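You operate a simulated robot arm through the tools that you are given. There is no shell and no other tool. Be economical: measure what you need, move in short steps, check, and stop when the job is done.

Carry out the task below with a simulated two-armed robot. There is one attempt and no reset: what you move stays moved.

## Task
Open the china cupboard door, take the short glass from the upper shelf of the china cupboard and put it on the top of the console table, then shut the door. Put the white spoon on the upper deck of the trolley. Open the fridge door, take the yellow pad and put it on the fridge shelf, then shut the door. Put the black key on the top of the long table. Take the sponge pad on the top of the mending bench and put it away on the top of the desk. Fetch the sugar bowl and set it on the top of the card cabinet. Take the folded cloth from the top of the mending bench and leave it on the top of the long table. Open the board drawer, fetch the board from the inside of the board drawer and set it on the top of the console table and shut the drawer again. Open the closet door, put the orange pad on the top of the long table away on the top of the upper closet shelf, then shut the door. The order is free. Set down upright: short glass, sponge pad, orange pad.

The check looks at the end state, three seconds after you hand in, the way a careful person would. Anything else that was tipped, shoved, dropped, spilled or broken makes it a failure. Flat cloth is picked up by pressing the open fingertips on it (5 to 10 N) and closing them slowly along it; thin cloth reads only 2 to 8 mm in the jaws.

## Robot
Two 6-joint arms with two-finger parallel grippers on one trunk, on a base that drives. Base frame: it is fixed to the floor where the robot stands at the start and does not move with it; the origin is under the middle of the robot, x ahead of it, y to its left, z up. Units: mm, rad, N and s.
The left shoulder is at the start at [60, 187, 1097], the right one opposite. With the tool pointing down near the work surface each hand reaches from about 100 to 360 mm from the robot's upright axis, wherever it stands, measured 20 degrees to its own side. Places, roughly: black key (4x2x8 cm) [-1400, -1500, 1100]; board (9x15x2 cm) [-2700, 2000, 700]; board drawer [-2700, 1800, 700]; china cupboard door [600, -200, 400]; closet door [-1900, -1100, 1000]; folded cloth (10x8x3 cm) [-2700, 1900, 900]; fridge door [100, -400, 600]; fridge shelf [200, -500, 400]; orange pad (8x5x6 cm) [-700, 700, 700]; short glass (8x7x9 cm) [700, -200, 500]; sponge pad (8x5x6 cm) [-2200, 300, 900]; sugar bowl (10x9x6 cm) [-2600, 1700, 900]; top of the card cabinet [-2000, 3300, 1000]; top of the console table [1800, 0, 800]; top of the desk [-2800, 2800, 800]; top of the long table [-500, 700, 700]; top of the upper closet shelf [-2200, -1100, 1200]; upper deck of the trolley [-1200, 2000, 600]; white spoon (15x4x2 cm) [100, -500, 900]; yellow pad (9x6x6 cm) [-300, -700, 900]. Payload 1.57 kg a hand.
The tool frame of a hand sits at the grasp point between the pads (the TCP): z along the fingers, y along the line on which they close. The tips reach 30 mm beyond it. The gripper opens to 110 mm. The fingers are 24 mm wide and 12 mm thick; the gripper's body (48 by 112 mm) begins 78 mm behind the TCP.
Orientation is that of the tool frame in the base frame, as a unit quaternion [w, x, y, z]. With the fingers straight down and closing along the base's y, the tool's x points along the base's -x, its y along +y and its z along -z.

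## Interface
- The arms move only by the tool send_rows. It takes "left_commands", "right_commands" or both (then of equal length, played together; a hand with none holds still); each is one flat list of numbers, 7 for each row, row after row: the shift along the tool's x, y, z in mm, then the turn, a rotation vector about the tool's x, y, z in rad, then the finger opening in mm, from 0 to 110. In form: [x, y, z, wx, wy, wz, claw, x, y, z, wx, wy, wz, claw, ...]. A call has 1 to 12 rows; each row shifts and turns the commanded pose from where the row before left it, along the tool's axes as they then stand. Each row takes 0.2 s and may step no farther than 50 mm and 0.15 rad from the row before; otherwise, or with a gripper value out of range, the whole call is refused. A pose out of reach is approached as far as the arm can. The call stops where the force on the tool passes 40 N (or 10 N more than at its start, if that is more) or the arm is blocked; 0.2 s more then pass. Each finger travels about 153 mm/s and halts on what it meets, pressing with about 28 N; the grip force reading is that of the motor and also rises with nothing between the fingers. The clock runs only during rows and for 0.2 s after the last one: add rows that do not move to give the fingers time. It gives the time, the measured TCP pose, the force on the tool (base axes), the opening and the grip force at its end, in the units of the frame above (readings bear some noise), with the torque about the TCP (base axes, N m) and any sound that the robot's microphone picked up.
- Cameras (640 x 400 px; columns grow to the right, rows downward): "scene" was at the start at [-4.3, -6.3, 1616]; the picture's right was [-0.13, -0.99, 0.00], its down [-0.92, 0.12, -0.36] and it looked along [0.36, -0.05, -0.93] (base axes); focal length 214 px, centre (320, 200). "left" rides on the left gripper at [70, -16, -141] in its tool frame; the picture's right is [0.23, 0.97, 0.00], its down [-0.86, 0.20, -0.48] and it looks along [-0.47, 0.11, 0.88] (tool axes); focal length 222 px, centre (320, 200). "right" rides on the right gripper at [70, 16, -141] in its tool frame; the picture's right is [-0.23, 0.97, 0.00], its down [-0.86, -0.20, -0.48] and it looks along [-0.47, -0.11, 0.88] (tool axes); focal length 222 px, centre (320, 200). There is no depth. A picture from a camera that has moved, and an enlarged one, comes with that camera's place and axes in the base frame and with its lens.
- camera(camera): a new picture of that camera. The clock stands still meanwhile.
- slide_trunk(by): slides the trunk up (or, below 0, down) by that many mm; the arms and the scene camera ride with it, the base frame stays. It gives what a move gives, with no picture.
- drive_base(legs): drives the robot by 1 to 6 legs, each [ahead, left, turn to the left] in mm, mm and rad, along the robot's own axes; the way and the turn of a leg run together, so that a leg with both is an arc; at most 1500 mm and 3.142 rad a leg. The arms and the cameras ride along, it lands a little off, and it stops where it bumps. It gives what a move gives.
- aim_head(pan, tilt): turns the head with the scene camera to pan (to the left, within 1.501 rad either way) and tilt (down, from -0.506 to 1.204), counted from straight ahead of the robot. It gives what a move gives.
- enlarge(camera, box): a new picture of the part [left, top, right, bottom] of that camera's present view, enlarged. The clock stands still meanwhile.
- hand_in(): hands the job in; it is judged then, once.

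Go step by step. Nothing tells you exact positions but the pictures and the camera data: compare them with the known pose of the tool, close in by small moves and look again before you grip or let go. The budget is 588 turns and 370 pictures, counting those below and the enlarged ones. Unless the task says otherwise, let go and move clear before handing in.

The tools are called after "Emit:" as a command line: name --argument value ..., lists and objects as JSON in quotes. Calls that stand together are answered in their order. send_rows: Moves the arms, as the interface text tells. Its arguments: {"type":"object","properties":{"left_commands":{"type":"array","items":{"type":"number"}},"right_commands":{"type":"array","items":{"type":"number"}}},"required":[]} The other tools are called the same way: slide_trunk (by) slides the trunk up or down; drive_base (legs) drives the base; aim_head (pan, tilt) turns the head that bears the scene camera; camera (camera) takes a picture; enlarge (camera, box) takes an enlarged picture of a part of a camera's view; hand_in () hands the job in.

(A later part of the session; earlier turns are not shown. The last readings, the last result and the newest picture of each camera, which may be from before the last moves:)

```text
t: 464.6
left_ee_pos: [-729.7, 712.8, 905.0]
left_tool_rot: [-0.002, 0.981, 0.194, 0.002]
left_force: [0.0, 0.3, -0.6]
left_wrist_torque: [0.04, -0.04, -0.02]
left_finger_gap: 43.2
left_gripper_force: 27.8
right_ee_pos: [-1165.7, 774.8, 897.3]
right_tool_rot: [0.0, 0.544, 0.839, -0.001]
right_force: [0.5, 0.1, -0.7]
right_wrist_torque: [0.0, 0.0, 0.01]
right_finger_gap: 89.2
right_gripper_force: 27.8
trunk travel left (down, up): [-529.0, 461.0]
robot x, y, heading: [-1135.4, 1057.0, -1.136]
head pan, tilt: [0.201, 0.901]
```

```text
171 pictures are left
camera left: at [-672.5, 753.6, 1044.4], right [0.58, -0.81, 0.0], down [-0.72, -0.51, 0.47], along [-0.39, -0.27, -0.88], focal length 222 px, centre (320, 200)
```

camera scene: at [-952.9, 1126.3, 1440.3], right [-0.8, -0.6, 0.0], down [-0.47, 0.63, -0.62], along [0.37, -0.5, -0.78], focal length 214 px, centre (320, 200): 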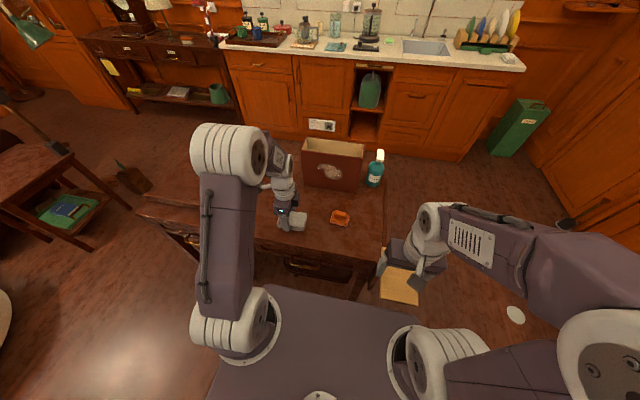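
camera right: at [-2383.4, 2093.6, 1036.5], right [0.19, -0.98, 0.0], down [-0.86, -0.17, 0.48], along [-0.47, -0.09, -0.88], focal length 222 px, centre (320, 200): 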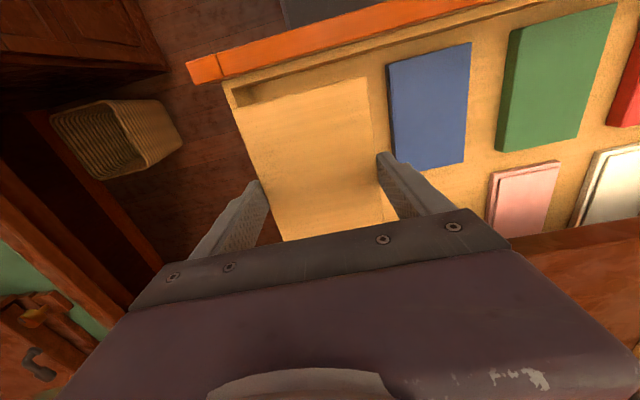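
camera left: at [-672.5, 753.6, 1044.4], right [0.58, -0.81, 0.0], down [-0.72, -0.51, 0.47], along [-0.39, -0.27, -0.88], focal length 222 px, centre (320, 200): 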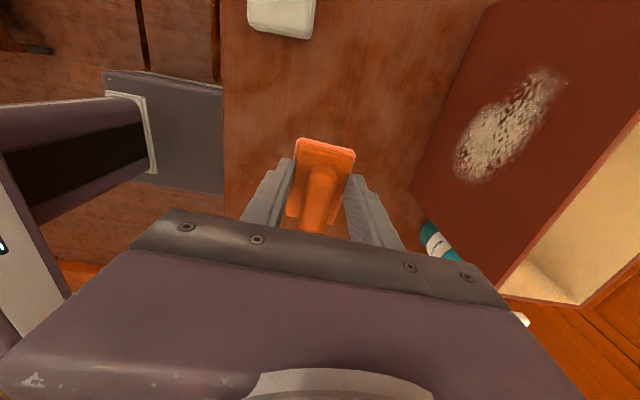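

Pad held. Now I deliver the board to the console: raise, and drive around via the kitchen aisle.

Emit:
slide_trunk --by 200

Emit:
drive_base --legs '[[0, -300, 0], [1270, 0, 0], [0, 1400, 0], [0, 900, 0]]'

Emit:
aim_head --pan 0.2 --tilt 0.6

Emit:
camera --camera "scene"

```text
t: 466.8
left_ee_pos: [-729.1, 713.2, 1103.2]
left_tool_rot: [-0.002, 0.981, 0.194, 0.002]
left_force: [0.2, 0.3, -1.4]
left_wrist_torque: [0.01, -0.02, 0.0]
left_finger_gap: 43.3
left_gripper_force: 28.2
right_ee_pos: [-1166.2, 774.2, 1096.6]
right_tool_rot: [-0.001, 0.544, 0.839, -0.001]
right_force: [0.1, -0.1, -0.9]
right_wrist_torque: [0.02, 0.0, 0.01]
right_finger_gap: 89.4
right_gripper_force: 28.4
trunk travel left (down, up): [-729.0, 261.0]
robot x, y, heading: [-1135.3, 1057.4, -1.137]
head pan, tilt: [0.201, 0.901]
```

```text
t: 484.9
left_ee_pos: [1470.4, 336.0, 1106.9]
left_tool_rot: [-0.007, 0.978, 0.207, 0.012]
left_force: [0.5, 0.8, 0.4]
left_wrist_torque: [-0.05, -0.06, 0.0]
left_finger_gap: 43.0
left_gripper_force: 28.1
right_ee_pos: [1032.0, 388.7, 1093.8]
right_tool_rot: [0.005, 0.535, 0.845, 0.008]
right_force: [-0.3, -1.1, -1.1]
right_wrist_torque: [0.1, -0.04, 0.01]
right_finger_gap: 89.1
right_gripper_force: 27.7
trunk travel left (down, up): [-729.0, 261.0]
robot x, y, heading: [1072.9, 680.3, -1.114]
head pan, tilt: [0.201, 0.901]
stopped in leg 4: the robot was blocked; the commanded pose is now the measured one
```

```text
t: 485.6
left_ee_pos: [1475.6, 328.9, 1101.7]
left_tool_rot: [-0.009, 0.979, 0.205, 0.01]
left_force: [0.3, 0.0, -0.2]
left_wrist_torque: [0.05, 0.06, 0.0]
left_finger_gap: 43.2
left_gripper_force: 27.5
right_ee_pos: [1037.3, 382.4, 1091.4]
right_tool_rot: [0.0, 0.536, 0.844, 0.01]
right_force: [-0.5, -1.8, -1.3]
right_wrist_torque: [0.11, -0.07, -0.02]
right_finger_gap: 89.7
right_gripper_force: 27.3
trunk travel left (down, up): [-729.0, 261.0]
robot x, y, heading: [1076.2, 680.5, -1.118]
head pan, tilt: [0.201, 0.6]
```

```text
170 pictures are left
camera scene: at [1083.0, 640.4, 1664.7], right [-0.79, -0.61, -0.02], down [-0.33, 0.46, -0.82], along [0.51, -0.64, -0.57], focal length 214 px, centre (320, 200)
```

scene: 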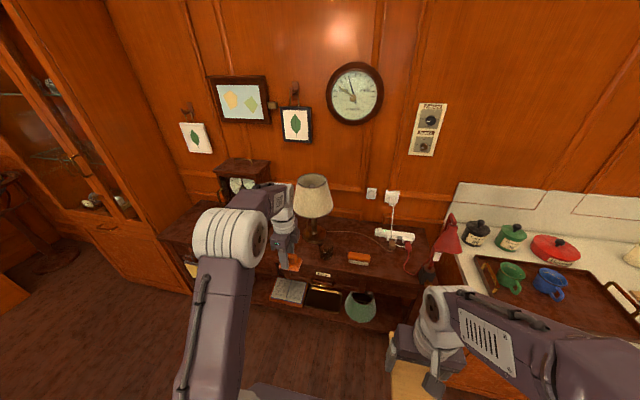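

Something low blocked the left-rear corner again. I move ahead, away from it, and check the floor.

Emit:
drive_base --legs '[[130, -20, 0]]'

Emit:
aim_head --pan 1.5 --tilt 1.0

Emit:
camera --camera "scene"

```text
t: 486.9
left_ee_pos: [1525.4, 222.2, 1104.2]
left_tool_rot: [-0.002, 0.979, 0.203, 0.002]
left_force: [0.1, 0.5, -1.1]
left_wrist_torque: [-0.01, 0.0, -0.02]
left_finger_gap: 43.3
left_gripper_force: 28.0
right_ee_pos: [1087.6, 275.6, 1097.3]
right_tool_rot: [0.0, 0.537, 0.844, -0.002]
right_force: [-0.3, -0.4, -1.4]
right_wrist_torque: [-0.02, 0.0, 0.01]
right_finger_gap: 89.3
right_gripper_force: 28.5
trunk travel left (down, up): [-729.0, 261.0]
robot x, y, heading: [1114.8, 558.6, -1.117]
head pan, tilt: [0.201, 0.6]
```

```text
t: 488.4
left_ee_pos: [1526.9, 221.1, 1103.1]
left_tool_rot: [-0.002, 0.979, 0.204, 0.002]
left_force: [-0.9, -0.2, -0.4]
left_wrist_torque: [-0.01, -0.02, -0.01]
left_finger_gap: 43.1
left_gripper_force: 28.3
right_ee_pos: [1089.7, 275.3, 1097.2]
right_tool_rot: [0.001, 0.537, 0.844, -0.001]
right_force: [-0.2, 0.8, -0.9]
right_wrist_torque: [0.02, 0.01, 0.01]
right_finger_gap: 89.4
right_gripper_force: 27.8
trunk travel left (down, up): [-729.0, 261.0]
robot x, y, heading: [1113.2, 560.0, -1.123]
head pan, tilt: [1.499, 1.0]
```

```text
169 pictures are left
camera scene: at [1154.6, 638.7, 1633.1], right [0.37, -0.93, 0.0], down [-0.78, -0.31, -0.54], along [0.5, 0.2, -0.84], focal length 214 px, centre (320, 200)
```

scene: 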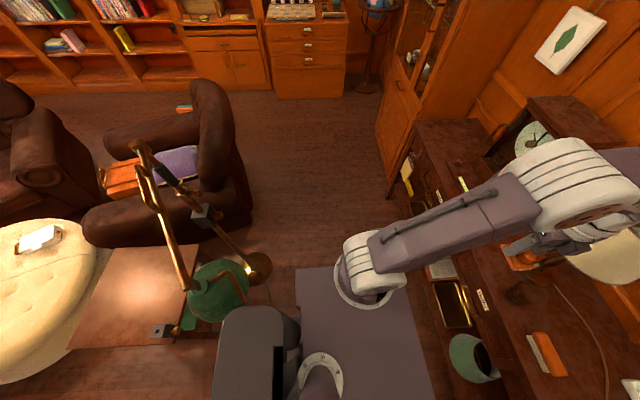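

Spot chosen for the board: right of the orange brush, about s=-1110, n=-590 (x≈1255, y≈-67), aligned with the right hand. I retract the left hand first (lamp shade), then move in.

Emit:
send_rows --left_commands '[0, -45, 0, 0, 0, 0, 30, 0, -45, 0, 0, 0, 0, 30, 0, -45, 0, 0, 0, 0, 30, 0, -45, 0, 0, 0, 0, 30]'

Emit:
drive_base --legs '[[180, 0, -0.015]]'

Emit:
send_rows --right_commands '[-40, 0, 30, 0, 0, 0, 70, -40, 0, 30, 0, 0, 0, 70, -40, 0, 20, 0, 0, 0, 70, -40, 0, 20, 0, 0, 0, 70]'

Emit:
camera --camera "right"

Emit:
aim_head --pan 0 --tilt 0.8

Emit:
camera --camera "scene"

```text
t: 489.4
left_ee_pos: [1452.2, 388.4, 1106.1]
left_tool_rot: [-0.002, 0.979, 0.203, 0.003]
left_force: [-0.6, 0.8, -1.2]
left_wrist_torque: [-0.04, -0.01, -0.04]
left_finger_gap: 43.2
left_gripper_force: 27.8
right_ee_pos: [1087.3, 277.7, 1098.5]
right_tool_rot: [0.001, 0.537, 0.844, -0.002]
right_force: [-1.0, 1.0, -1.6]
right_wrist_torque: [-0.06, -0.01, -0.02]
right_finger_gap: 89.1
right_gripper_force: 27.8
trunk travel left (down, up): [-729.0, 261.0]
robot x, y, heading: [1116.9, 560.1, -1.117]
head pan, tilt: [1.499, 1.0]
```

```text
t: 490.9
left_ee_pos: [1528.8, 220.4, 1106.7]
left_tool_rot: [-0.002, 0.981, 0.195, 0.002]
left_force: [0.0, -1.0, -1.3]
left_wrist_torque: [0.0, 0.0, 0.02]
left_finger_gap: 43.0
left_gripper_force: 28.3
right_ee_pos: [1161.6, 116.2, 1099.2]
right_tool_rot: [0.002, 0.543, 0.84, -0.001]
right_force: [0.8, 0.4, 0.2]
right_wrist_torque: [0.01, -0.01, -0.01]
right_finger_gap: 89.3
right_gripper_force: 27.2
trunk travel left (down, up): [-729.0, 261.0]
robot x, y, heading: [1193.0, 396.6, -1.13]
head pan, tilt: [1.499, 1.0]
```

```text
t: 491.9
left_ee_pos: [1529.4, 217.9, 1105.3]
left_tool_rot: [-0.003, 0.98, 0.197, 0.001]
left_force: [-0.1, -0.1, -0.5]
left_wrist_torque: [0.03, 0.01, 0.01]
left_finger_gap: 43.1
left_gripper_force: 28.1
right_ee_pos: [1228.0, -33.4, 997.0]
right_tool_rot: [-0.001, 0.543, 0.84, -0.001]
right_force: [0.0, -0.9, -1.8]
right_wrist_torque: [0.04, 0.01, -0.01]
right_finger_gap: 89.1
right_gripper_force: 27.8
trunk travel left (down, up): [-729.0, 261.0]
robot x, y, heading: [1192.8, 397.4, -1.133]
head pan, tilt: [1.499, 1.0]
```

```text
168 pictures are left
camera right: at [1213.8, 37.6, 1139.3], right [0.98, 0.19, 0.0], down [0.17, -0.86, 0.48], along [0.09, -0.47, -0.88], focal length 222 px, centre (320, 200)
```

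right: 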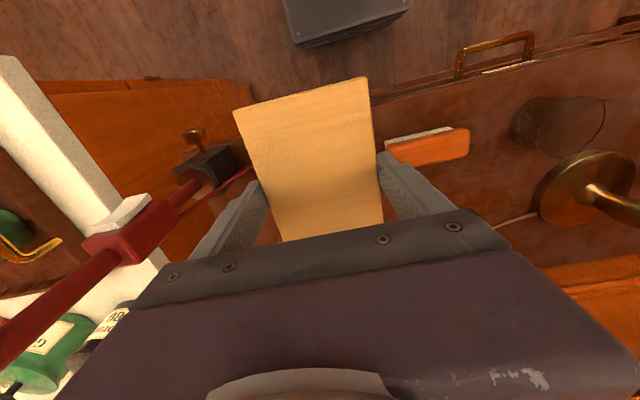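

```text
t: 493.5
left_ee_pos: [1530.3, 218.2, 1105.5]
left_tool_rot: [-0.003, 0.981, 0.196, 0.002]
left_force: [-0.8, 1.5, -0.5]
left_wrist_torque: [-0.02, 0.04, -0.01]
left_finger_gap: 43.0
left_gripper_force: 28.4
right_ee_pos: [1227.7, -31.2, 998.2]
right_tool_rot: [0.0, 0.544, 0.839, 0.0]
right_force: [-0.2, -0.2, -1.2]
right_wrist_torque: [0.02, 0.01, -0.01]
right_finger_gap: 89.2
right_gripper_force: 28.6
trunk travel left (down, up): [-729.0, 261.0]
robot x, y, heading: [1192.1, 396.0, -1.135]
head pan, tilt: [0.0, 0.799]
```

```text
167 pictures are left
camera scene: at [1202.2, 377.8, 1648.2], right [-0.91, -0.42, 0.0], down [-0.3, 0.65, -0.7], along [0.3, -0.63, -0.72], focal length 214 px, centre (320, 200)
```

scene: 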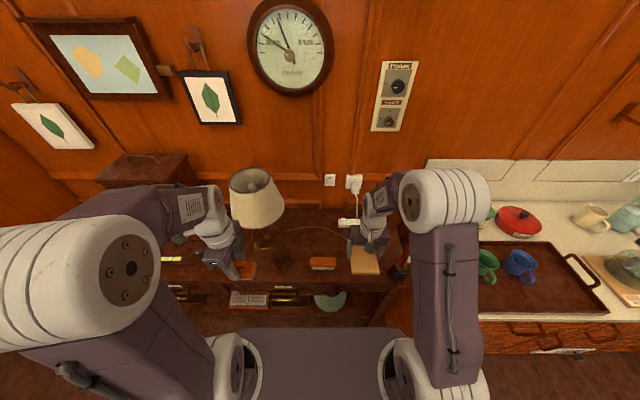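

The place is free. I move 57 forward and lower 115.

Emit:
send_rows --right_commands '[-28, 0, 0, 0, 0, 0, 70, -29, 0, 0, 0, 0, 0, 70, 0, 0, 40, 0, 0, 0, 70, 0, 0, 40, 0, 0, 0, 70, 0, 0, 35, 0, 0, 0, 70]'

Emit:
camera --camera "right"

Emit:
enlarge --camera "scene" --box '[240, 180, 440, 320]'

```text
t: 494.7
left_ee_pos: [1529.0, 217.5, 1106.7]
left_tool_rot: [-0.003, 0.981, 0.196, 0.002]
left_force: [-0.8, -0.5, -1.0]
left_wrist_torque: [0.03, 0.01, 0.01]
left_finger_gap: 43.2
left_gripper_force: 27.9
right_ee_pos: [1252.7, -85.1, 880.7]
right_tool_rot: [-0.001, 0.543, 0.84, -0.001]
right_force: [0.4, -0.1, -1.7]
right_wrist_torque: [0.0, 0.01, 0.02]
right_finger_gap: 89.4
right_gripper_force: 27.9
trunk travel left (down, up): [-729.0, 261.0]
robot x, y, heading: [1191.6, 397.4, -1.129]
head pan, tilt: [0.0, 0.799]
```

```text
166 pictures are left
camera right: at [1237.8, -13.4, 1022.7], right [0.98, 0.19, 0.0], down [0.17, -0.86, 0.48], along [0.09, -0.47, -0.88], focal length 222 px, centre (320, 200)
```

right: 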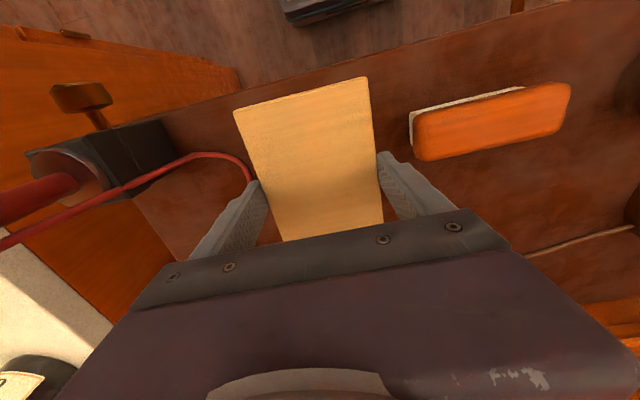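

```text
2.86 times, centred on (340, 250) of scene
camera zoom: at [1202.3, 376.7, 1648.3], right [-0.91, -0.42, 0.0], down [-0.3, 0.65, -0.7], along [0.29, -0.63, -0.72], focal length 613 px, centre (263, 57)
```

zoom: 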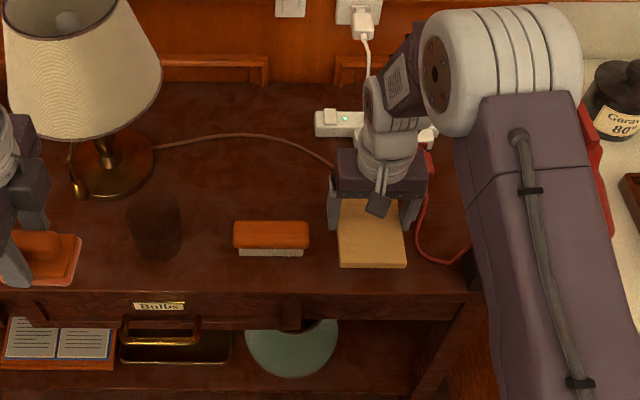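

The red cable lies near the right finger, so I shift 12 mm left and lower to contact.

Emit:
send_rows --right_commands '[2, 12, 0, 0, 0, 0, 70, 0, 0, 10, 0, 0, 0, 70, 0, 0, 8, 0, 0, 0, 70, 0, 0, 5, 0, 0, 0, 70, 0, 0, 4, 0, 0, 0, 70, 0, 0, 4, 0, 0, 0, 70, 0, 0, 4, 0, 0, 0, 70, 0, 0, 4, 0, 0, 0, 70]'

Emit:
camera --camera "right"

```text
t: 496.5
left_ee_pos: [1529.6, 218.8, 1105.4]
left_tool_rot: [-0.003, 0.981, 0.195, 0.002]
left_force: [0.2, 0.9, -0.2]
left_wrist_torque: [0.02, 0.0, 0.03]
left_finger_gap: 43.0
left_gripper_force: 27.6
right_ee_pos: [1261.3, -78.6, 844.0]
right_tool_rot: [-0.001, 0.544, 0.839, -0.001]
right_force: [0.3, -0.1, -0.6]
right_wrist_torque: [-0.01, 0.0, 0.0]
right_finger_gap: 89.2
right_gripper_force: 28.2
trunk travel left (down, up): [-729.0, 261.0]
robot x, y, heading: [1195.1, 395.9, -1.134]
head pan, tilt: [0.0, 0.799]
```

```text
164 pictures are left
camera right: at [1246.8, -7.5, 985.4], right [0.98, 0.19, 0.0], down [0.17, -0.86, 0.48], along [0.09, -0.47, -0.88], focal length 222 px, centre (320, 200)
```

right: 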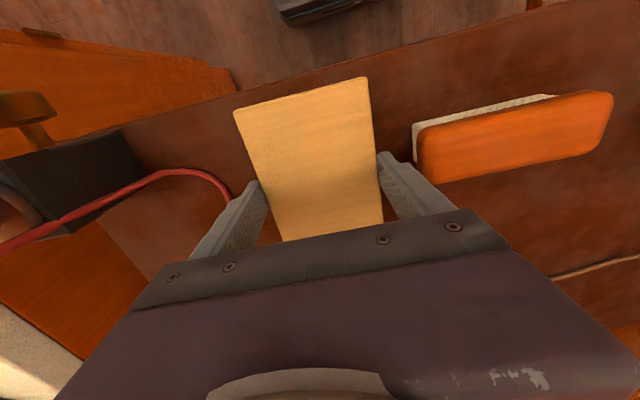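

Emit:
send_rows --right_commands '[0, 0, 4, 0, 0, 0, 70, 0, 0, 4, 0, 0, 0, 70, 0, 0, 4, 0, 0, 0, 70, 0, 0, 4, 0, 0, 0, 70, 0, 0, 4, 0, 0, 0, 70, 0, 0, 4, 0, 0, 0, 70, 0, 0, 4, 0, 0, 0, 70, 0, 0, 4, 0, 0, 0, 70]'

Emit:
camera --camera "right"

```text
t: 497.7
left_ee_pos: [1527.4, 221.2, 1107.0]
left_tool_rot: [-0.001, 0.981, 0.195, 0.001]
left_force: [-0.3, 0.4, -1.2]
left_wrist_torque: [0.01, 0.0, 0.01]
left_finger_gap: 43.3
left_gripper_force: 27.8
right_ee_pos: [1261.5, -76.7, 830.0]
right_tool_rot: [0.004, 0.543, 0.839, -0.003]
right_force: [-5.8, 7.0, 29.4]
right_wrist_torque: [1.13, -1.0, 0.27]
right_finger_gap: 89.4
right_gripper_force: 28.5
trunk travel left (down, up): [-729.0, 261.0]
robot x, y, heading: [1191.1, 391.4, -1.139]
head pan, tilt: [0.0, 0.799]
stopped in row 6 (right hand): the force on the tool passed its limit (the readings are from after the stop); the commanded pose is now the measured one
```

```text
163 pictures are left
camera right: at [1246.2, -6.3, 971.1], right [0.98, 0.19, 0.0], down [0.17, -0.86, 0.49], along [0.09, -0.48, -0.87], focal length 222 px, centre (320, 200)
```

right: 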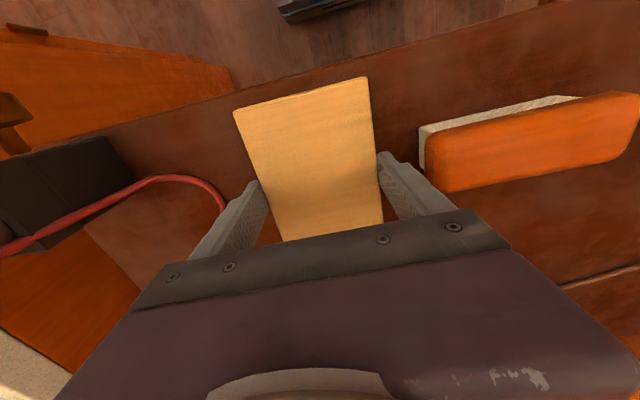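

Contact with the console top. I release and lift.

Emit:
send_rows --right_commands '[0, 0, -2, 0, 0, 0, 90, 0, 0, 0, 0, 0, 0, 95, 0, 0, 0, 0, 0, 0, 100, 0, 0, 0, 0, 0, 0, 102, 0, 0, -20, 0, 0, 0, 102, 0, 0, -40, 0, 0, 0, 102, 0, 0, -40, 0, 0, 0, 102, 0, 0, -40, 0, 0, 0, 102, 0, 0, -40, 0, 0, 0, 102]'

Emit:
camera --camera "right"

```text
t: 499.7
left_ee_pos: [1528.4, 219.8, 1106.6]
left_tool_rot: [-0.003, 0.981, 0.196, 0.002]
left_force: [0.1, 0.0, -0.3]
left_wrist_torque: [-0.02, -0.01, -0.01]
left_finger_gap: 43.1
left_gripper_force: 28.1
right_ee_pos: [1262.3, -76.3, 1012.8]
right_tool_rot: [0.004, 0.543, 0.84, -0.003]
right_force: [-0.2, -0.1, -0.3]
right_wrist_torque: [-0.01, -0.02, -0.01]
right_finger_gap: 101.9
right_gripper_force: 0.1
trunk travel left (down, up): [-729.0, 261.0]
robot x, y, heading: [1192.8, 397.4, -1.132]
head pan, tilt: [0.0, 0.799]
```

```text
162 pictures are left
camera right: at [1246.8, -5.2, 1153.2], right [0.98, 0.19, 0.0], down [0.17, -0.86, 0.49], along [0.09, -0.48, -0.87], focal length 222 px, centre (320, 200)
```

right: 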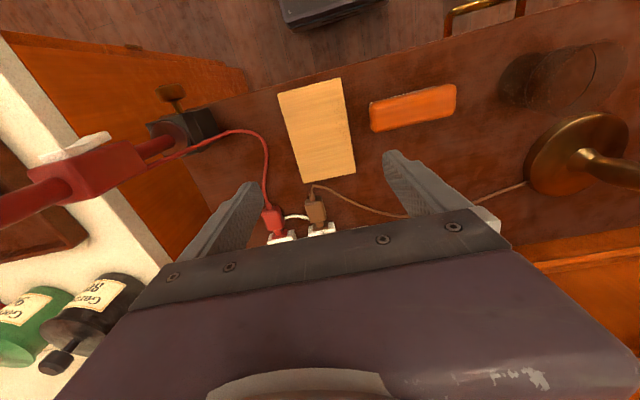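

The board lies on the console. I retract the right arm, move right, and check on the small crate I bumped.

Emit:
send_rows --right_commands '[45, 0, 0, 0, 0, 0, 80, 45, 0, 0, 0, 0, 0, 80, 45, 0, 0, 0, 0, 0, 80, 45, 0, 0, 0, 0, 0, 80]'

Emit:
drive_base --legs '[[-60, 0, 0], [-100, -250, 0], [-100, -600, 0]]'

Emit:
aim_head --pan 1.137 --tilt 0.4

Emit:
camera --camera "scene"

```text
t: 500.7
left_ee_pos: [1528.4, 220.6, 1106.1]
left_tool_rot: [-0.001, 0.98, 0.197, 0.003]
left_force: [0.4, -0.3, -1.4]
left_wrist_torque: [-0.03, 0.0, -0.02]
left_finger_gap: 43.1
left_gripper_force: 27.6
right_ee_pos: [1187.2, 87.3, 1006.7]
right_tool_rot: [0.004, 0.543, 0.84, -0.004]
right_force: [-0.1, 0.6, -0.5]
right_wrist_torque: [-0.05, -0.02, 0.0]
right_finger_gap: 79.9
right_gripper_force: 0.0
trunk travel left (down, up): [-729.0, 261.0]
robot x, y, heading: [1192.9, 393.8, -1.134]
head pan, tilt: [0.0, 0.799]
```

```text
t: 506.3
left_ee_pos: [644.4, 90.3, 1106.0]
left_tool_rot: [-0.003, 0.981, 0.193, 0.001]
left_force: [0.4, 1.1, -0.9]
left_wrist_torque: [0.06, 0.01, -0.02]
left_finger_gap: 43.1
left_gripper_force: 28.3
right_ee_pos: [301.7, -40.5, 1005.9]
right_tool_rot: [0.003, 0.545, 0.838, -0.003]
right_force: [-0.5, -0.8, 0.0]
right_wrist_torque: [0.02, 0.01, 0.03]
right_finger_gap: 80.1
right_gripper_force: 0.1
trunk travel left (down, up): [-729.0, 261.0]
robot x, y, heading: [309.6, 270.2, -1.134]
head pan, tilt: [0.0, 0.799]
```

```text
t: 507.6
left_ee_pos: [642.7, 91.2, 1105.7]
left_tool_rot: [-0.004, 0.981, 0.194, 0.003]
left_force: [0.6, -0.1, -1.6]
left_wrist_torque: [0.02, 0.02, 0.05]
left_finger_gap: 42.8
left_gripper_force: 27.6
right_ee_pos: [300.9, -41.8, 1006.7]
right_tool_rot: [0.003, 0.545, 0.838, -0.004]
right_force: [0.4, -1.4, -0.2]
right_wrist_torque: [-0.01, -0.04, 0.0]
right_finger_gap: 80.1
right_gripper_force: 0.1
trunk travel left (down, up): [-729.0, 261.0]
robot x, y, heading: [307.0, 265.2, -1.14]
head pan, tilt: [1.136, 0.4]
```

```text
161 pictures are left
camera scene: at [375.8, 324.0, 1683.3], right [0.0, -1.0, 0.0], down [-0.39, 0.0, -0.92], along [0.92, 0.0, -0.39], focal length 214 px, centre (320, 200)
```

scene: 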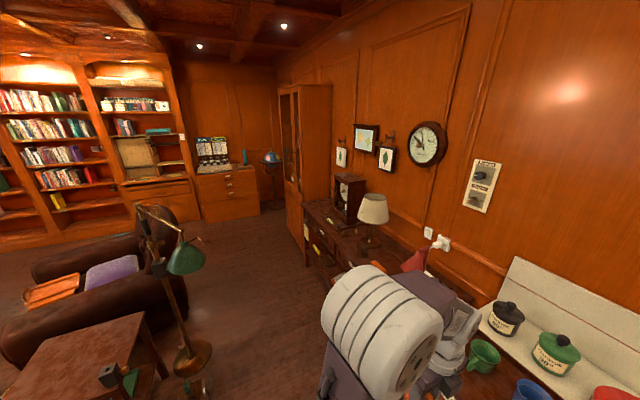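

Emit:
aim_head --pan 1.3 --tilt 0.65

Emit:
enlarge --camera "scene" --box '[140, 180, 380, 340]'

```text
t: 508.4
left_ee_pos: [643.1, 89.9, 1107.2]
left_tool_rot: [-0.003, 0.981, 0.193, 0.002]
left_force: [0.0, 0.0, -0.7]
left_wrist_torque: [-0.01, -0.02, 0.0]
left_finger_gap: 43.2
left_gripper_force: 28.3
right_ee_pos: [301.8, -39.9, 1006.2]
right_tool_rot: [0.003, 0.545, 0.838, -0.002]
right_force: [0.7, 0.7, 0.3]
right_wrist_torque: [-0.01, -0.01, 0.0]
right_finger_gap: 80.3
right_gripper_force: 0.0
trunk travel left (down, up): [-729.0, 261.0]
robot x, y, heading: [305.2, 270.8, -1.141]
head pan, tilt: [1.3, 0.649]
```

```text
2.50 times, centred on (260, 260) of scene
camera zoom: at [369.0, 338.3, 1660.9], right [0.16, -0.99, 0.0], down [-0.6, -0.1, -0.8], along [0.79, 0.13, -0.6], focal length 536 px, centre (470, 50)
```

zoom: 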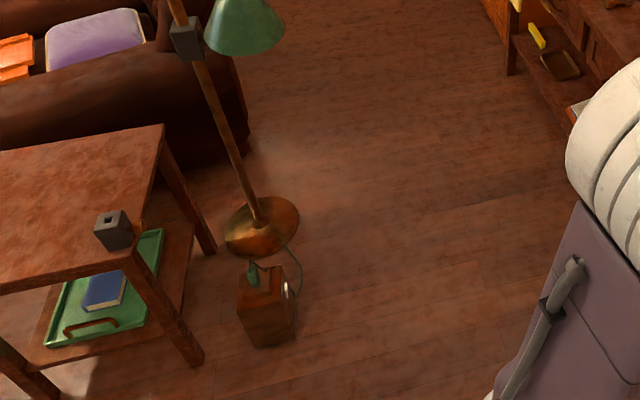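

All fine there. Now to the closet wall: drive along the aisle and face it.

Emit:
drive_base --legs '[[0, -1500, 0], [0, 0, -1.57]]'

Emit:
aim_head --pan 0.1 --tilt 0.35

Emit:
camera --camera "scene"

```text
t: 519.7
left_ee_pos: [-1255.9, -693.2, 1105.9]
left_tool_rot: [-0.001, 0.831, -0.556, 0.003]
left_force: [0.2, -0.1, -1.1]
left_wrist_torque: [0.0, -0.04, 0.0]
left_finger_gap: 43.3
left_gripper_force: 27.8
right_ee_pos: [-1389.8, -353.2, 1006.3]
right_tool_rot: [0.001, 0.978, 0.209, -0.005]
right_force: [1.0, -0.1, -0.5]
right_wrist_torque: [0.05, -0.01, 0.0]
right_finger_gap: 80.4
right_gripper_force: 0.1
trunk travel left (down, up): [-729.0, 261.0]
robot x, y, heading: [-1081.5, -357.4, -2.708]
head pan, tilt: [1.3, 0.649]
```

```text
t: 521.1
left_ee_pos: [-1256.8, -694.0, 1105.2]
left_tool_rot: [-0.001, 0.832, -0.555, 0.004]
left_force: [0.6, -0.6, -0.6]
left_wrist_torque: [0.01, 0.01, 0.05]
left_finger_gap: 43.2
left_gripper_force: 27.8
right_ee_pos: [-1389.3, -352.4, 1006.3]
right_tool_rot: [0.0, 0.978, 0.208, -0.005]
right_force: [-0.4, 0.4, 0.4]
right_wrist_torque: [0.0, 0.01, 0.02]
right_finger_gap: 80.0
right_gripper_force: 0.0
trunk travel left (down, up): [-729.0, 261.0]
robot x, y, heading: [-1077.2, -361.2, -2.708]
head pan, tilt: [0.099, 0.351]
```

```text
159 pictures are left
camera scene: at [-1104.0, -379.9, 1687.9], right [-0.51, 0.86, 0.0], down [0.3, 0.18, -0.94], along [-0.81, -0.48, -0.34], focal length 214 px, centre (320, 200)
```

scene: 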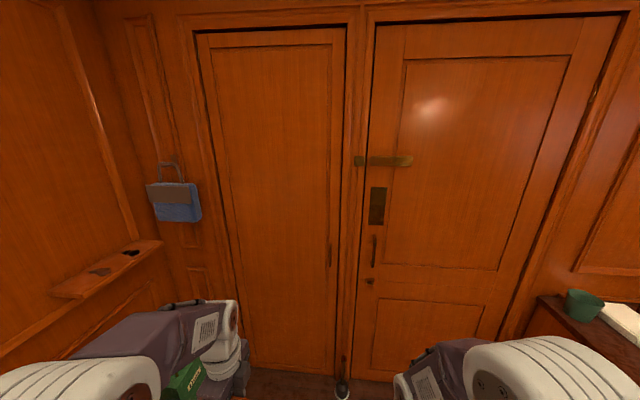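

The plain left door is the closet (handle at its right edge, hinge left). I enlarge the handle and the ledge.

Emit:
enlarge --camera "scene" --box '[290, 200, 410, 300]'

Emit:
enlarge --camera "scene" --box '[40, 220, 200, 320]'

```text
4.00 times, centred on (350, 250) of scene
camera zoom: at [-1104.0, -379.9, 1687.9], right [-0.51, 0.86, 0.0], down [0.3, 0.18, -0.94], along [-0.81, -0.48, -0.34], focal length 858 px, centre (200, 0)
```

zoom: 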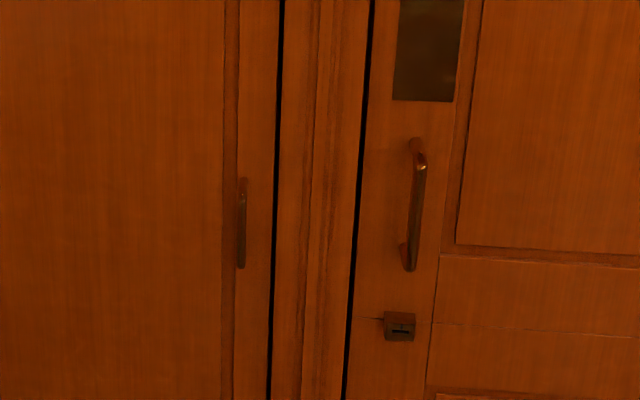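

```text
4.00 times, centred on (120, 270) of scene
camera zoom: at [-1104.0, -379.9, 1687.9], right [-0.51, 0.86, 0.0], down [0.3, 0.18, -0.94], along [-0.81, -0.48, -0.34], focal length 858 px, centre (1120, -80)
```

zoom: 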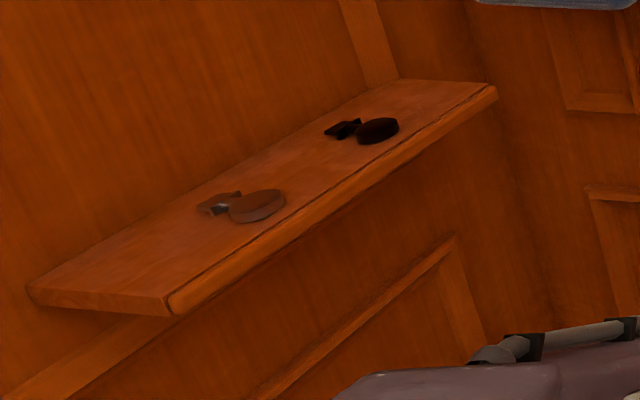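

I now pitch the right hand forward for the closet's vertical bar (z≈950–1085, at about (-1970,-827)).

Emit:
send_rows --right_commands '[-30, 0, -38, 0, 0, 0, 80, -30, 0, -38, 0, 0, 0, 80, -30, 0, -38, 0, 0, 0, 90, -30, 0, -38, 0, 0, 0, 100]'

Emit:
send_rows --right_commands '[0, 0, 0, 0, -0.1428, 0, 100, 0, 0, 0, 0, -0.1428, 0, 100, 0, 0, 0, 0, -0.1428, 0, 100, 0, 0, 0, 0, -0.1428, 0, 100, 0, 0, 0, 0, -0.1428, 0, 100, 0, 0, 0, 0, -0.1428, 0, 100, 0, 0, 0, 0, -0.1428, 0, 100, 0, 0, 0, 0, -0.1428, 0, 100, 0, 0, 0, 0, -0.1428, 0, 100, 0, 0, 0, 0, -0.1428, 0, 100, 0, 0, 0, 0, -0.1428, 0, 100]'

Emit:
slide_trunk --by -150

Emit:
camera --camera "right"

```text
t: 522.1
left_ee_pos: [-1256.3, -694.0, 1106.4]
left_tool_rot: [0.0, 0.831, -0.556, 0.004]
left_force: [0.0, 0.5, -0.5]
left_wrist_torque: [-0.04, 0.01, 0.02]
left_finger_gap: 43.0
left_gripper_force: 27.8
right_ee_pos: [-1498.5, -400.6, 1158.4]
right_tool_rot: [0.0, 0.978, 0.208, -0.003]
right_force: [-0.5, 0.6, 0.6]
right_wrist_torque: [0.0, 0.0, -0.02]
right_finger_gap: 99.9
right_gripper_force: 0.0
trunk travel left (down, up): [-729.0, 261.0]
robot x, y, heading: [-1077.4, -358.4, -2.704]
head pan, tilt: [0.099, 0.351]
```

```text
t: 524.5
left_ee_pos: [-1257.3, -694.4, 1105.0]
left_tool_rot: [-0.001, 0.831, -0.557, 0.004]
left_force: [-0.1, 0.3, -0.3]
left_wrist_torque: [-0.01, 0.03, 0.01]
left_finger_gap: 43.0
left_gripper_force: 28.1
right_ee_pos: [-1565.8, -487.2, 1226.3]
right_tool_rot: [-0.145, -0.689, -0.148, 0.694]
right_force: [0.4, -0.1, -0.2]
right_wrist_torque: [-0.01, 0.01, 0.02]
right_finger_gap: 100.2
right_gripper_force: 0.0
right hand out of reach, approached as far as the arm can: row 6, 7, 8, 9, 10, 11
trunk travel left (down, up): [-729.0, 261.0]
robot x, y, heading: [-1080.4, -361.1, -2.708]
head pan, tilt: [0.099, 0.351]
```

```text
t: 526.2
left_ee_pos: [-1257.1, -693.9, 956.0]
left_tool_rot: [0.0, 0.83, -0.557, 0.003]
left_force: [-0.3, 0.0, -0.6]
left_wrist_torque: [-0.01, -0.02, -0.01]
left_finger_gap: 43.0
left_gripper_force: 28.1
right_ee_pos: [-1567.4, -487.2, 1076.5]
right_tool_rot: [-0.144, -0.69, -0.148, 0.694]
right_force: [0.3, -0.4, 0.6]
right_wrist_torque: [-0.01, 0.02, 0.0]
right_finger_gap: 100.2
right_gripper_force: 0.1
trunk travel left (down, up): [-579.0, 411.0]
robot x, y, heading: [-1076.5, -356.2, -2.704]
head pan, tilt: [0.099, 0.351]
```

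```text
156 pictures are left
camera right: at [-1431.5, -443.6, 1006.9], right [0.4, -0.89, 0.22], down [0.36, 0.37, 0.85], along [-0.84, -0.26, 0.47], focal length 222 px, centre (320, 200)
```

right: 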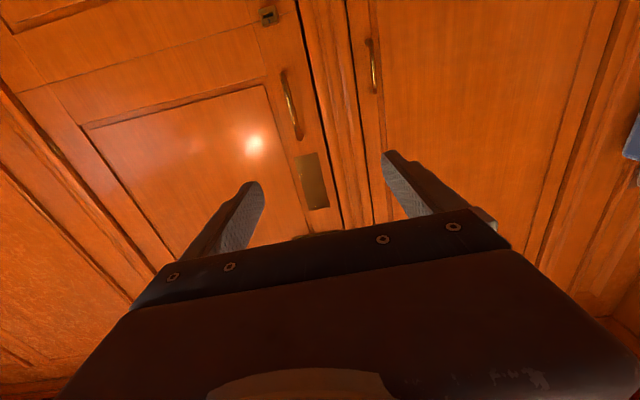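

Handle confirmed near (-1969,-830,1015). I drive left 142 and ahead 410, lowering 55.

Emit:
slide_trunk --by -55

Emit:
drive_base --legs '[[0, 142, 0], [400, 0, 0]]'

Emit:
camera --camera "right"

Emit:
camera --camera "scene"

```text
t: 527.2
left_ee_pos: [-1256.0, -692.7, 900.8]
left_tool_rot: [0.0, 0.831, -0.556, 0.003]
left_force: [0.0, -0.5, -1.1]
left_wrist_torque: [-0.03, -0.04, 0.01]
left_finger_gap: 43.3
left_gripper_force: 27.5
right_ee_pos: [-1564.9, -487.4, 1022.6]
right_tool_rot: [-0.144, -0.69, -0.149, 0.694]
right_force: [0.0, -0.5, 0.8]
right_wrist_torque: [-0.02, 0.02, 0.03]
right_finger_gap: 100.1
right_gripper_force: 0.1
trunk travel left (down, up): [-524.0, 466.0]
robot x, y, heading: [-1077.0, -356.5, -2.707]
head pan, tilt: [0.099, 0.351]
```

```text
t: 530.6
left_ee_pos: [-1553.4, -989.7, 901.1]
left_tool_rot: [-0.001, 0.831, -0.556, 0.003]
left_force: [0.5, 0.2, -0.1]
left_wrist_torque: [0.03, -0.01, -0.01]
left_finger_gap: 43.2
left_gripper_force: 28.0
right_ee_pos: [-1863.8, -781.9, 1021.5]
right_tool_rot: [-0.144, -0.69, -0.149, 0.694]
right_force: [-0.5, -0.1, 0.0]
right_wrist_torque: [-0.04, -0.02, -0.03]
right_finger_gap: 100.0
right_gripper_force: 0.1
trunk travel left (down, up): [-524.0, 466.0]
robot x, y, heading: [-1377.3, -646.9, -2.708]
head pan, tilt: [0.099, 0.351]
```

```text
155 pictures are left
camera right: at [-1729.4, -738.7, 951.7], right [0.4, -0.89, 0.22], down [0.36, 0.37, 0.85], along [-0.84, -0.26, 0.47], focal length 222 px, centre (320, 200)
```

right: 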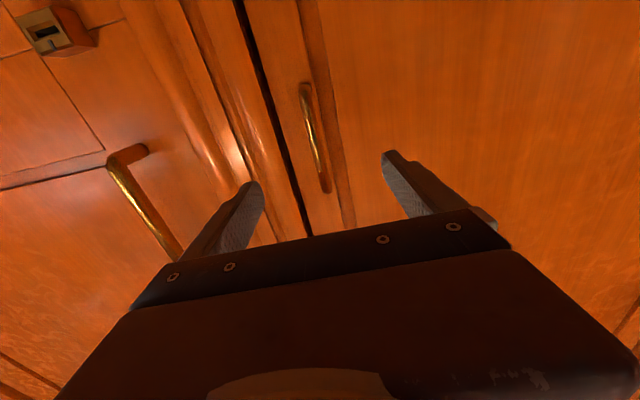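

```text
154 pictures are left
camera scene: at [-1402.1, -674.9, 1482.9], right [-0.51, 0.86, 0.0], down [0.3, 0.18, -0.94], along [-0.81, -0.48, -0.34], focal length 214 px, centre (320, 200)
```

scene: 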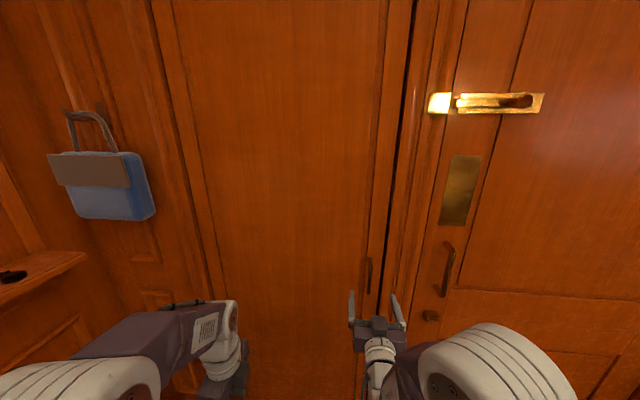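

The bar is ~85 mm ahead, centred. I advance 80 and close.

Emit:
drive_base --legs '[[78, 0, 0]]'

Emit:
camera --camera "right"

```text
t: 531.7
left_ee_pos: [-1625.9, -1020.8, 901.7]
left_tool_rot: [-0.001, 0.831, -0.556, 0.004]
left_force: [0.0, 0.1, 0.2]
left_wrist_torque: [0.03, -0.01, 0.04]
left_finger_gap: 43.2
left_gripper_force: 27.7
right_ee_pos: [-1935.0, -814.7, 1020.9]
right_tool_rot: [-0.144, -0.691, -0.148, 0.693]
right_force: [-0.6, -0.4, 0.0]
right_wrist_torque: [0.01, -0.04, -0.01]
right_finger_gap: 99.9
right_gripper_force: 0.0
trunk travel left (down, up): [-524.0, 466.0]
robot x, y, heading: [-1445.3, -687.3, -2.705]
head pan, tilt: [0.099, 0.351]
```

```text
153 pictures are left
camera right: at [-1799.8, -771.6, 951.5], right [0.4, -0.89, 0.22], down [0.36, 0.37, 0.86], along [-0.84, -0.26, 0.47], focal length 222 px, centre (320, 200)
```

right: 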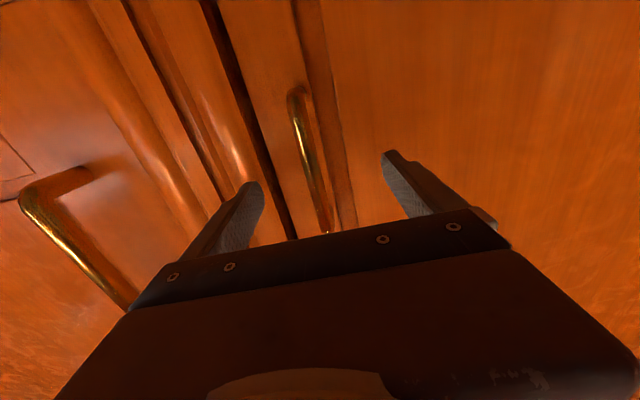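

Emit:
send_rows --right_commands '[0, 0, 6, 0, 0, 0, 100, 0, 0, 0, 0, 0, 0, 60, 0, 0, 0, 0, 0, 0, 20, 0, 0, 0, 0, 0, 0, 0, 0, 0, 0, 0, 0, 0, 0, 0, 0, 0, 0, 0, 0, 0]'

```text
t: 533.1
left_ee_pos: [-1624.1, -1019.6, 901.4]
left_tool_rot: [0.0, 0.832, -0.555, 0.005]
left_force: [-0.2, 0.3, -0.4]
left_wrist_torque: [-0.03, -0.03, -0.04]
left_finger_gap: 43.2
left_gripper_force: 27.6
right_ee_pos: [-1938.9, -813.6, 1022.0]
right_tool_rot: [-0.145, -0.69, -0.148, 0.694]
right_force: [-6.3, 12.9, 1.3]
right_wrist_torque: [-0.17, -0.26, -0.23]
right_finger_gap: 12.6
right_gripper_force: 29.1
trunk travel left (down, up): [-524.0, 466.0]
robot x, y, heading: [-1448.1, -685.5, -2.713]
head pan, tilt: [0.099, 0.351]
```

Gripped. I open the door with a base arc about its left hinge.

Emit:
drive_base --legs '[[-72, 80, -0.15], [-72, 80, -0.15], [-72, 80, -0.15]]'

Emit:
camera --camera "scene"

```text
t: 534.9
left_ee_pos: [-1553.9, -1051.2, 901.8]
left_tool_rot: [0.0, 0.766, -0.643, 0.002]
left_force: [-0.7, 0.3, 0.4]
left_wrist_torque: [-0.01, -0.05, -0.02]
left_finger_gap: 43.1
left_gripper_force: 28.5
right_ee_pos: [-1814.2, -784.3, 1021.4]
right_tool_rot: [-0.07, -0.702, -0.077, 0.704]
right_force: [4.0, -13.0, 7.3]
right_wrist_torque: [-0.61, -0.63, 0.31]
right_finger_gap: 13.2
right_gripper_force: 29.8
trunk travel left (down, up): [-524.0, 466.0]
robot x, y, heading: [-1305.9, -764.1, -2.926]
head pan, tilt: [0.099, 0.351]
stopped in leg 2: the robot was blocked; the commanded pose is now the measured one
```

```text
152 pictures are left
camera scene: at [-1336.0, -776.9, 1482.7], right [-0.31, 0.95, 0.0], down [0.33, 0.11, -0.94], along [-0.89, -0.29, -0.34], focal length 214 px, centre (320, 200)
```

scene: 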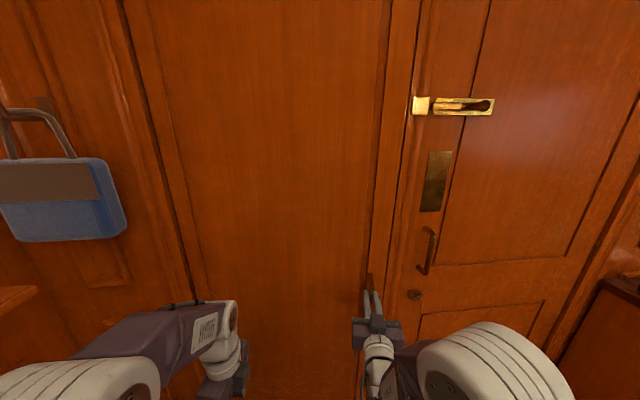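

The base touched the counter's end, but the door is ajar 13°. I release the handle, back off, re-square, and turn the left hand (holding the pad) back to normal yaw so its body can push the door.

Emit:
send_rows --right_commands '[0, 0, 0, 0, 0, 0, 50, 0, 0, 0, 0, 0, 0, 100, 0, 0, 0, 0, 0, 0, 100]'

Emit:
drive_base --legs '[[-110, 0, 0], [0, -300, 0.21]]'

Emit:
send_rows --left_commands '[0, 0, 0, 0, 0, -0.1428, 30, 0, 0, 0, 0, 0, -0.1428, 30, 0, 0, 0, 0, 0, -0.1428, 30, 0, 0, 0, 0, 0, -0.1428, 30, 0, 0, 0, 0, 0, -0.1428, 30, 0, 0, 0, 0, 0, -0.1428, 30, 0, 0, 0, 0, 0, -0.1428, 30, 0, 0, 0, 0, 0, -0.1428, 30, 0, 0, 0, 0, 0, -0.1428, 30, 0, 0, 0, 0, 0, -0.1428, 30, 0, 0, 0, 0, 0, -0.1, 30]'

Emit:
camera --camera "scene"

```text
t: 535.7
left_ee_pos: [-1554.8, -1048.1, 901.5]
left_tool_rot: [0.0, 0.765, -0.644, 0.003]
left_force: [-0.1, 0.5, -1.1]
left_wrist_torque: [0.0, -0.02, 0.03]
left_finger_gap: 42.9
left_gripper_force: 28.4
right_ee_pos: [-1816.7, -780.4, 1019.9]
right_tool_rot: [0.067, 0.704, 0.073, -0.703]
right_force: [0.2, 0.4, -1.0]
right_wrist_torque: [0.01, 0.01, 0.04]
right_finger_gap: 99.8
right_gripper_force: 0.0
trunk travel left (down, up): [-524.0, 466.0]
robot x, y, heading: [-1309.0, -760.1, -2.928]
head pan, tilt: [0.099, 0.351]
```

```text
t: 536.8
left_ee_pos: [-1513.1, -1029.8, 894.0]
left_tool_rot: [-0.009, 0.766, -0.643, 0.007]
left_force: [0.2, 0.0, -1.0]
left_wrist_torque: [0.01, 0.0, 0.02]
left_finger_gap: 43.0
left_gripper_force: 28.3
right_ee_pos: [-1776.5, -764.6, 1010.8]
right_tool_rot: [0.066, 0.71, 0.075, -0.697]
right_force: [-0.4, -0.3, 0.8]
right_wrist_torque: [0.0, -0.01, -0.02]
right_finger_gap: 100.1
right_gripper_force: 0.0
trunk travel left (down, up): [-524.0, 466.0]
robot x, y, heading: [-1250.3, -733.8, -2.924]
head pan, tilt: [0.099, 0.351]
stopped in leg 1: the robot was blocked; the commanded pose is now the measured one
```

```text
t: 539.2
left_ee_pos: [-1511.7, -1030.9, 892.9]
left_tool_rot: [-0.001, 0.998, 0.068, 0.014]
left_force: [0.5, -1.3, -0.8]
left_wrist_torque: [0.06, -0.01, 0.0]
left_finger_gap: 42.9
left_gripper_force: 27.8
right_ee_pos: [-1778.9, -766.9, 1008.6]
right_tool_rot: [0.068, 0.712, 0.078, -0.695]
right_force: [-0.1, -0.1, 0.4]
right_wrist_torque: [0.02, -0.01, 0.02]
right_finger_gap: 100.2
right_gripper_force: 0.1
trunk travel left (down, up): [-524.0, 466.0]
robot x, y, heading: [-1250.0, -736.0, -2.92]
head pan, tilt: [0.099, 0.351]
```

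```text
151 pictures are left
camera scene: at [-1310.2, -762.2, 1481.5], right [-0.31, 0.95, 0.0], down [0.35, 0.12, -0.93], along [-0.88, -0.29, -0.37], focal length 214 px, centre (320, 200)
```

scene: 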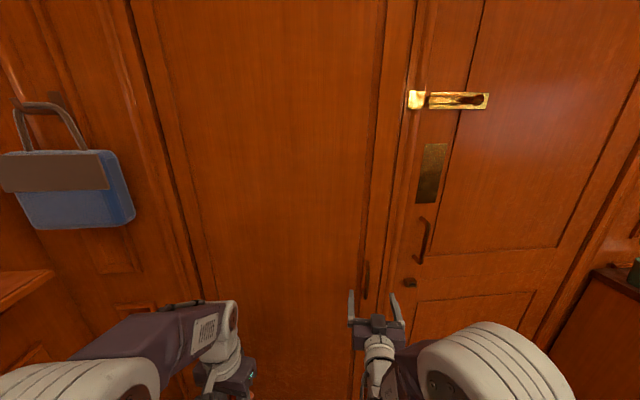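

Emit:
drive_base --legs '[[0, -120, 0], [-40, -180, 0.21]]'

Emit:
camera --camera "scene"

```text
t: 541.6
left_ee_pos: [-1474.8, -766.6, 900.7]
left_tool_rot: [0.002, 0.985, 0.171, 0.002]
left_force: [0.6, 0.2, -0.9]
left_wrist_torque: [-0.02, 0.01, -0.02]
left_finger_gap: 42.9
left_gripper_force: 27.6
right_ee_pos: [-1788.8, -560.9, 1020.6]
right_tool_rot: [0.143, 0.692, 0.149, -0.692]
right_force: [-0.7, -0.6, -0.3]
right_wrist_torque: [0.02, 0.0, 0.01]
right_finger_gap: 100.1
right_gripper_force: 0.0
trunk travel left (down, up): [-524.0, 466.0]
robot x, y, heading: [-1295.9, -433.7, -2.711]
head pan, tilt: [0.099, 0.351]
```

```text
150 pictures are left
camera scene: at [-1321.7, -453.5, 1482.9], right [-0.5, 0.86, 0.0], down [0.3, 0.17, -0.94], along [-0.81, -0.47, -0.34], focal length 214 px, centre (320, 200)
```

scene: 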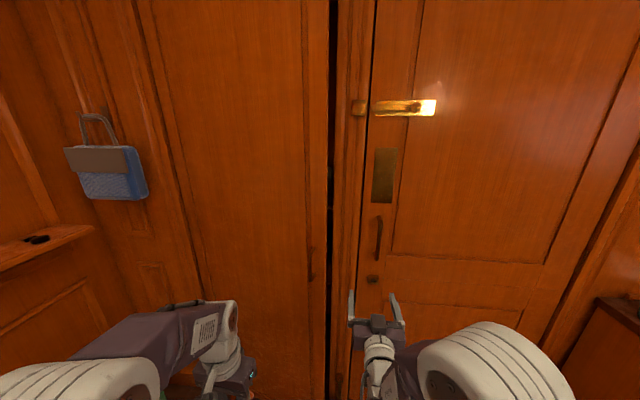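

Door is ajar ~9°. Before pushing, I fold the right hand down/back out of the way, and extend the left hand forward.

Emit:
send_rows --right_commands '[0, 0, 0, 0, 0.1428, 0, 100, 0, 0, 0, 0, 0.1428, 0, 100, 0, 0, 0, 0, 0.1428, 0, 100, 0, 0, 0, 0, 0.1428, 0, 100, 0, 0, 0, 0, 0.1428, 0, 100, 0, 0, 0, 0, 0.1428, 0, 100, 0, 0, 0, 0, 0.1428, 0, 100, 0, 0, 0, 0, 0.1428, 0, 100, 0, 0, 0, 0, 0.1428, 0, 100, 0, 0, 0, 0, 0.1428, 0, 100, 0, 0, 0, 0, 0.1428, 0, 100]'

Emit:
send_rows --right_commands '[45, 0, 0, 0, 0, 0, 80, 45, 0, 0, 0, 0, 0, 80, 45, 0, 0, 0, 0, 0, 80, 45, 0, 0, 0, 0, 0, 80, 0, 0, 0, 0, 0, 0, 80]' --left_commands '[-40, 0, -20, 0, 0, 0, 30, -40, 0, -20, 0, 0, 0, 30, -40, 0, -20, 0, 0, 0, 30, -40, 0, -20, 0, 0, 0, 30, -40, 0, -20, 0, 0, 0, 30]'

Emit:
drive_base --legs '[[0, -240, 0], [200, 0, 0]]'

Emit:
camera --camera "scene"

Emit:
camera --camera "left"

```text
t: 544.0
left_ee_pos: [-1476.4, -768.7, 899.4]
left_tool_rot: [0.002, 0.985, 0.171, 0.003]
left_force: [-0.5, 0.3, -1.4]
left_wrist_torque: [0.03, -0.01, 0.0]
left_finger_gap: 43.0
left_gripper_force: 28.0
right_ee_pos: [-1789.1, -562.3, 1019.2]
right_tool_rot: [-0.004, 0.978, 0.206, 0.003]
right_force: [-0.2, -0.1, 0.2]
right_wrist_torque: [0.0, 0.01, 0.01]
right_finger_gap: 100.0
right_gripper_force: 0.1
trunk travel left (down, up): [-524.0, 466.0]
robot x, y, heading: [-1296.9, -432.5, -2.721]
head pan, tilt: [0.099, 0.351]
```

```text
t: 545.2
left_ee_pos: [-1666.8, -835.1, 997.9]
left_tool_rot: [0.001, 0.985, 0.171, 0.006]
left_force: [-0.8, -1.0, -1.1]
left_wrist_torque: [0.0, -0.02, 0.01]
left_finger_gap: 43.2
left_gripper_force: 28.9
right_ee_pos: [-1624.8, -492.6, 1021.1]
right_tool_rot: [-0.005, 0.979, 0.205, 0.001]
right_force: [0.4, 0.6, -0.7]
right_wrist_torque: [0.01, -0.04, 0.0]
right_finger_gap: 80.0
right_gripper_force: 0.0
trunk travel left (down, up): [-524.0, 466.0]
robot x, y, heading: [-1298.9, -431.0, -2.712]
head pan, tilt: [0.099, 0.351]
```

```text
t: 548.2
left_ee_pos: [-1937.4, -707.3, 1000.5]
left_tool_rot: [0.001, 0.985, 0.173, 0.001]
left_force: [-1.0, 0.4, -0.6]
left_wrist_torque: [0.0, -0.13, -0.01]
left_finger_gap: 42.9
left_gripper_force: 28.2
right_ee_pos: [-1897.8, -363.8, 1021.9]
right_tool_rot: [-0.004, 0.978, 0.208, 0.0]
right_force: [0.3, 1.6, -0.7]
right_wrist_torque: [-0.12, -0.01, -0.03]
right_finger_gap: 79.8
right_gripper_force: 0.0
trunk travel left (down, up): [-524.0, 466.0]
robot x, y, heading: [-1573.3, -302.6, -2.708]
head pan, tilt: [0.099, 0.351]
```

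```text
149 pictures are left
camera scene: at [-1595.1, -325.9, 1483.0], right [-0.51, 0.86, 0.0], down [0.29, 0.18, -0.94], along [-0.81, -0.48, -0.34], focal length 214 px, centre (320, 200)
```

scene: 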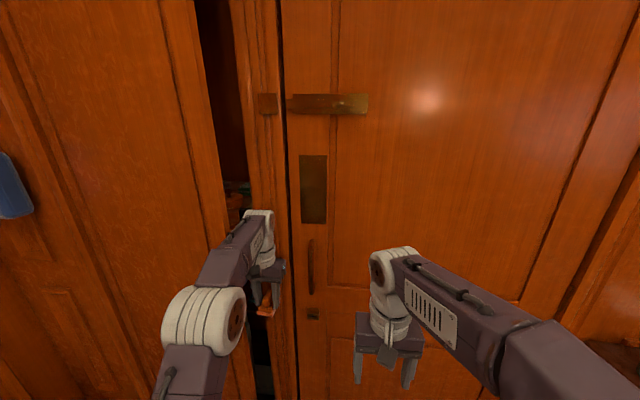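

```text
148 pictures are left
camera left: at [-1879.3, -668.2, 1140.3], right [0.55, -0.84, 0.0], down [-0.74, -0.48, 0.48], along [-0.4, -0.26, -0.88], focal length 222 px, centre (320, 200)
```

left: 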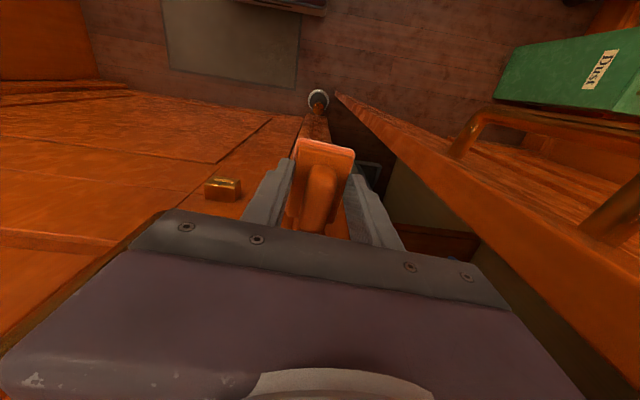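

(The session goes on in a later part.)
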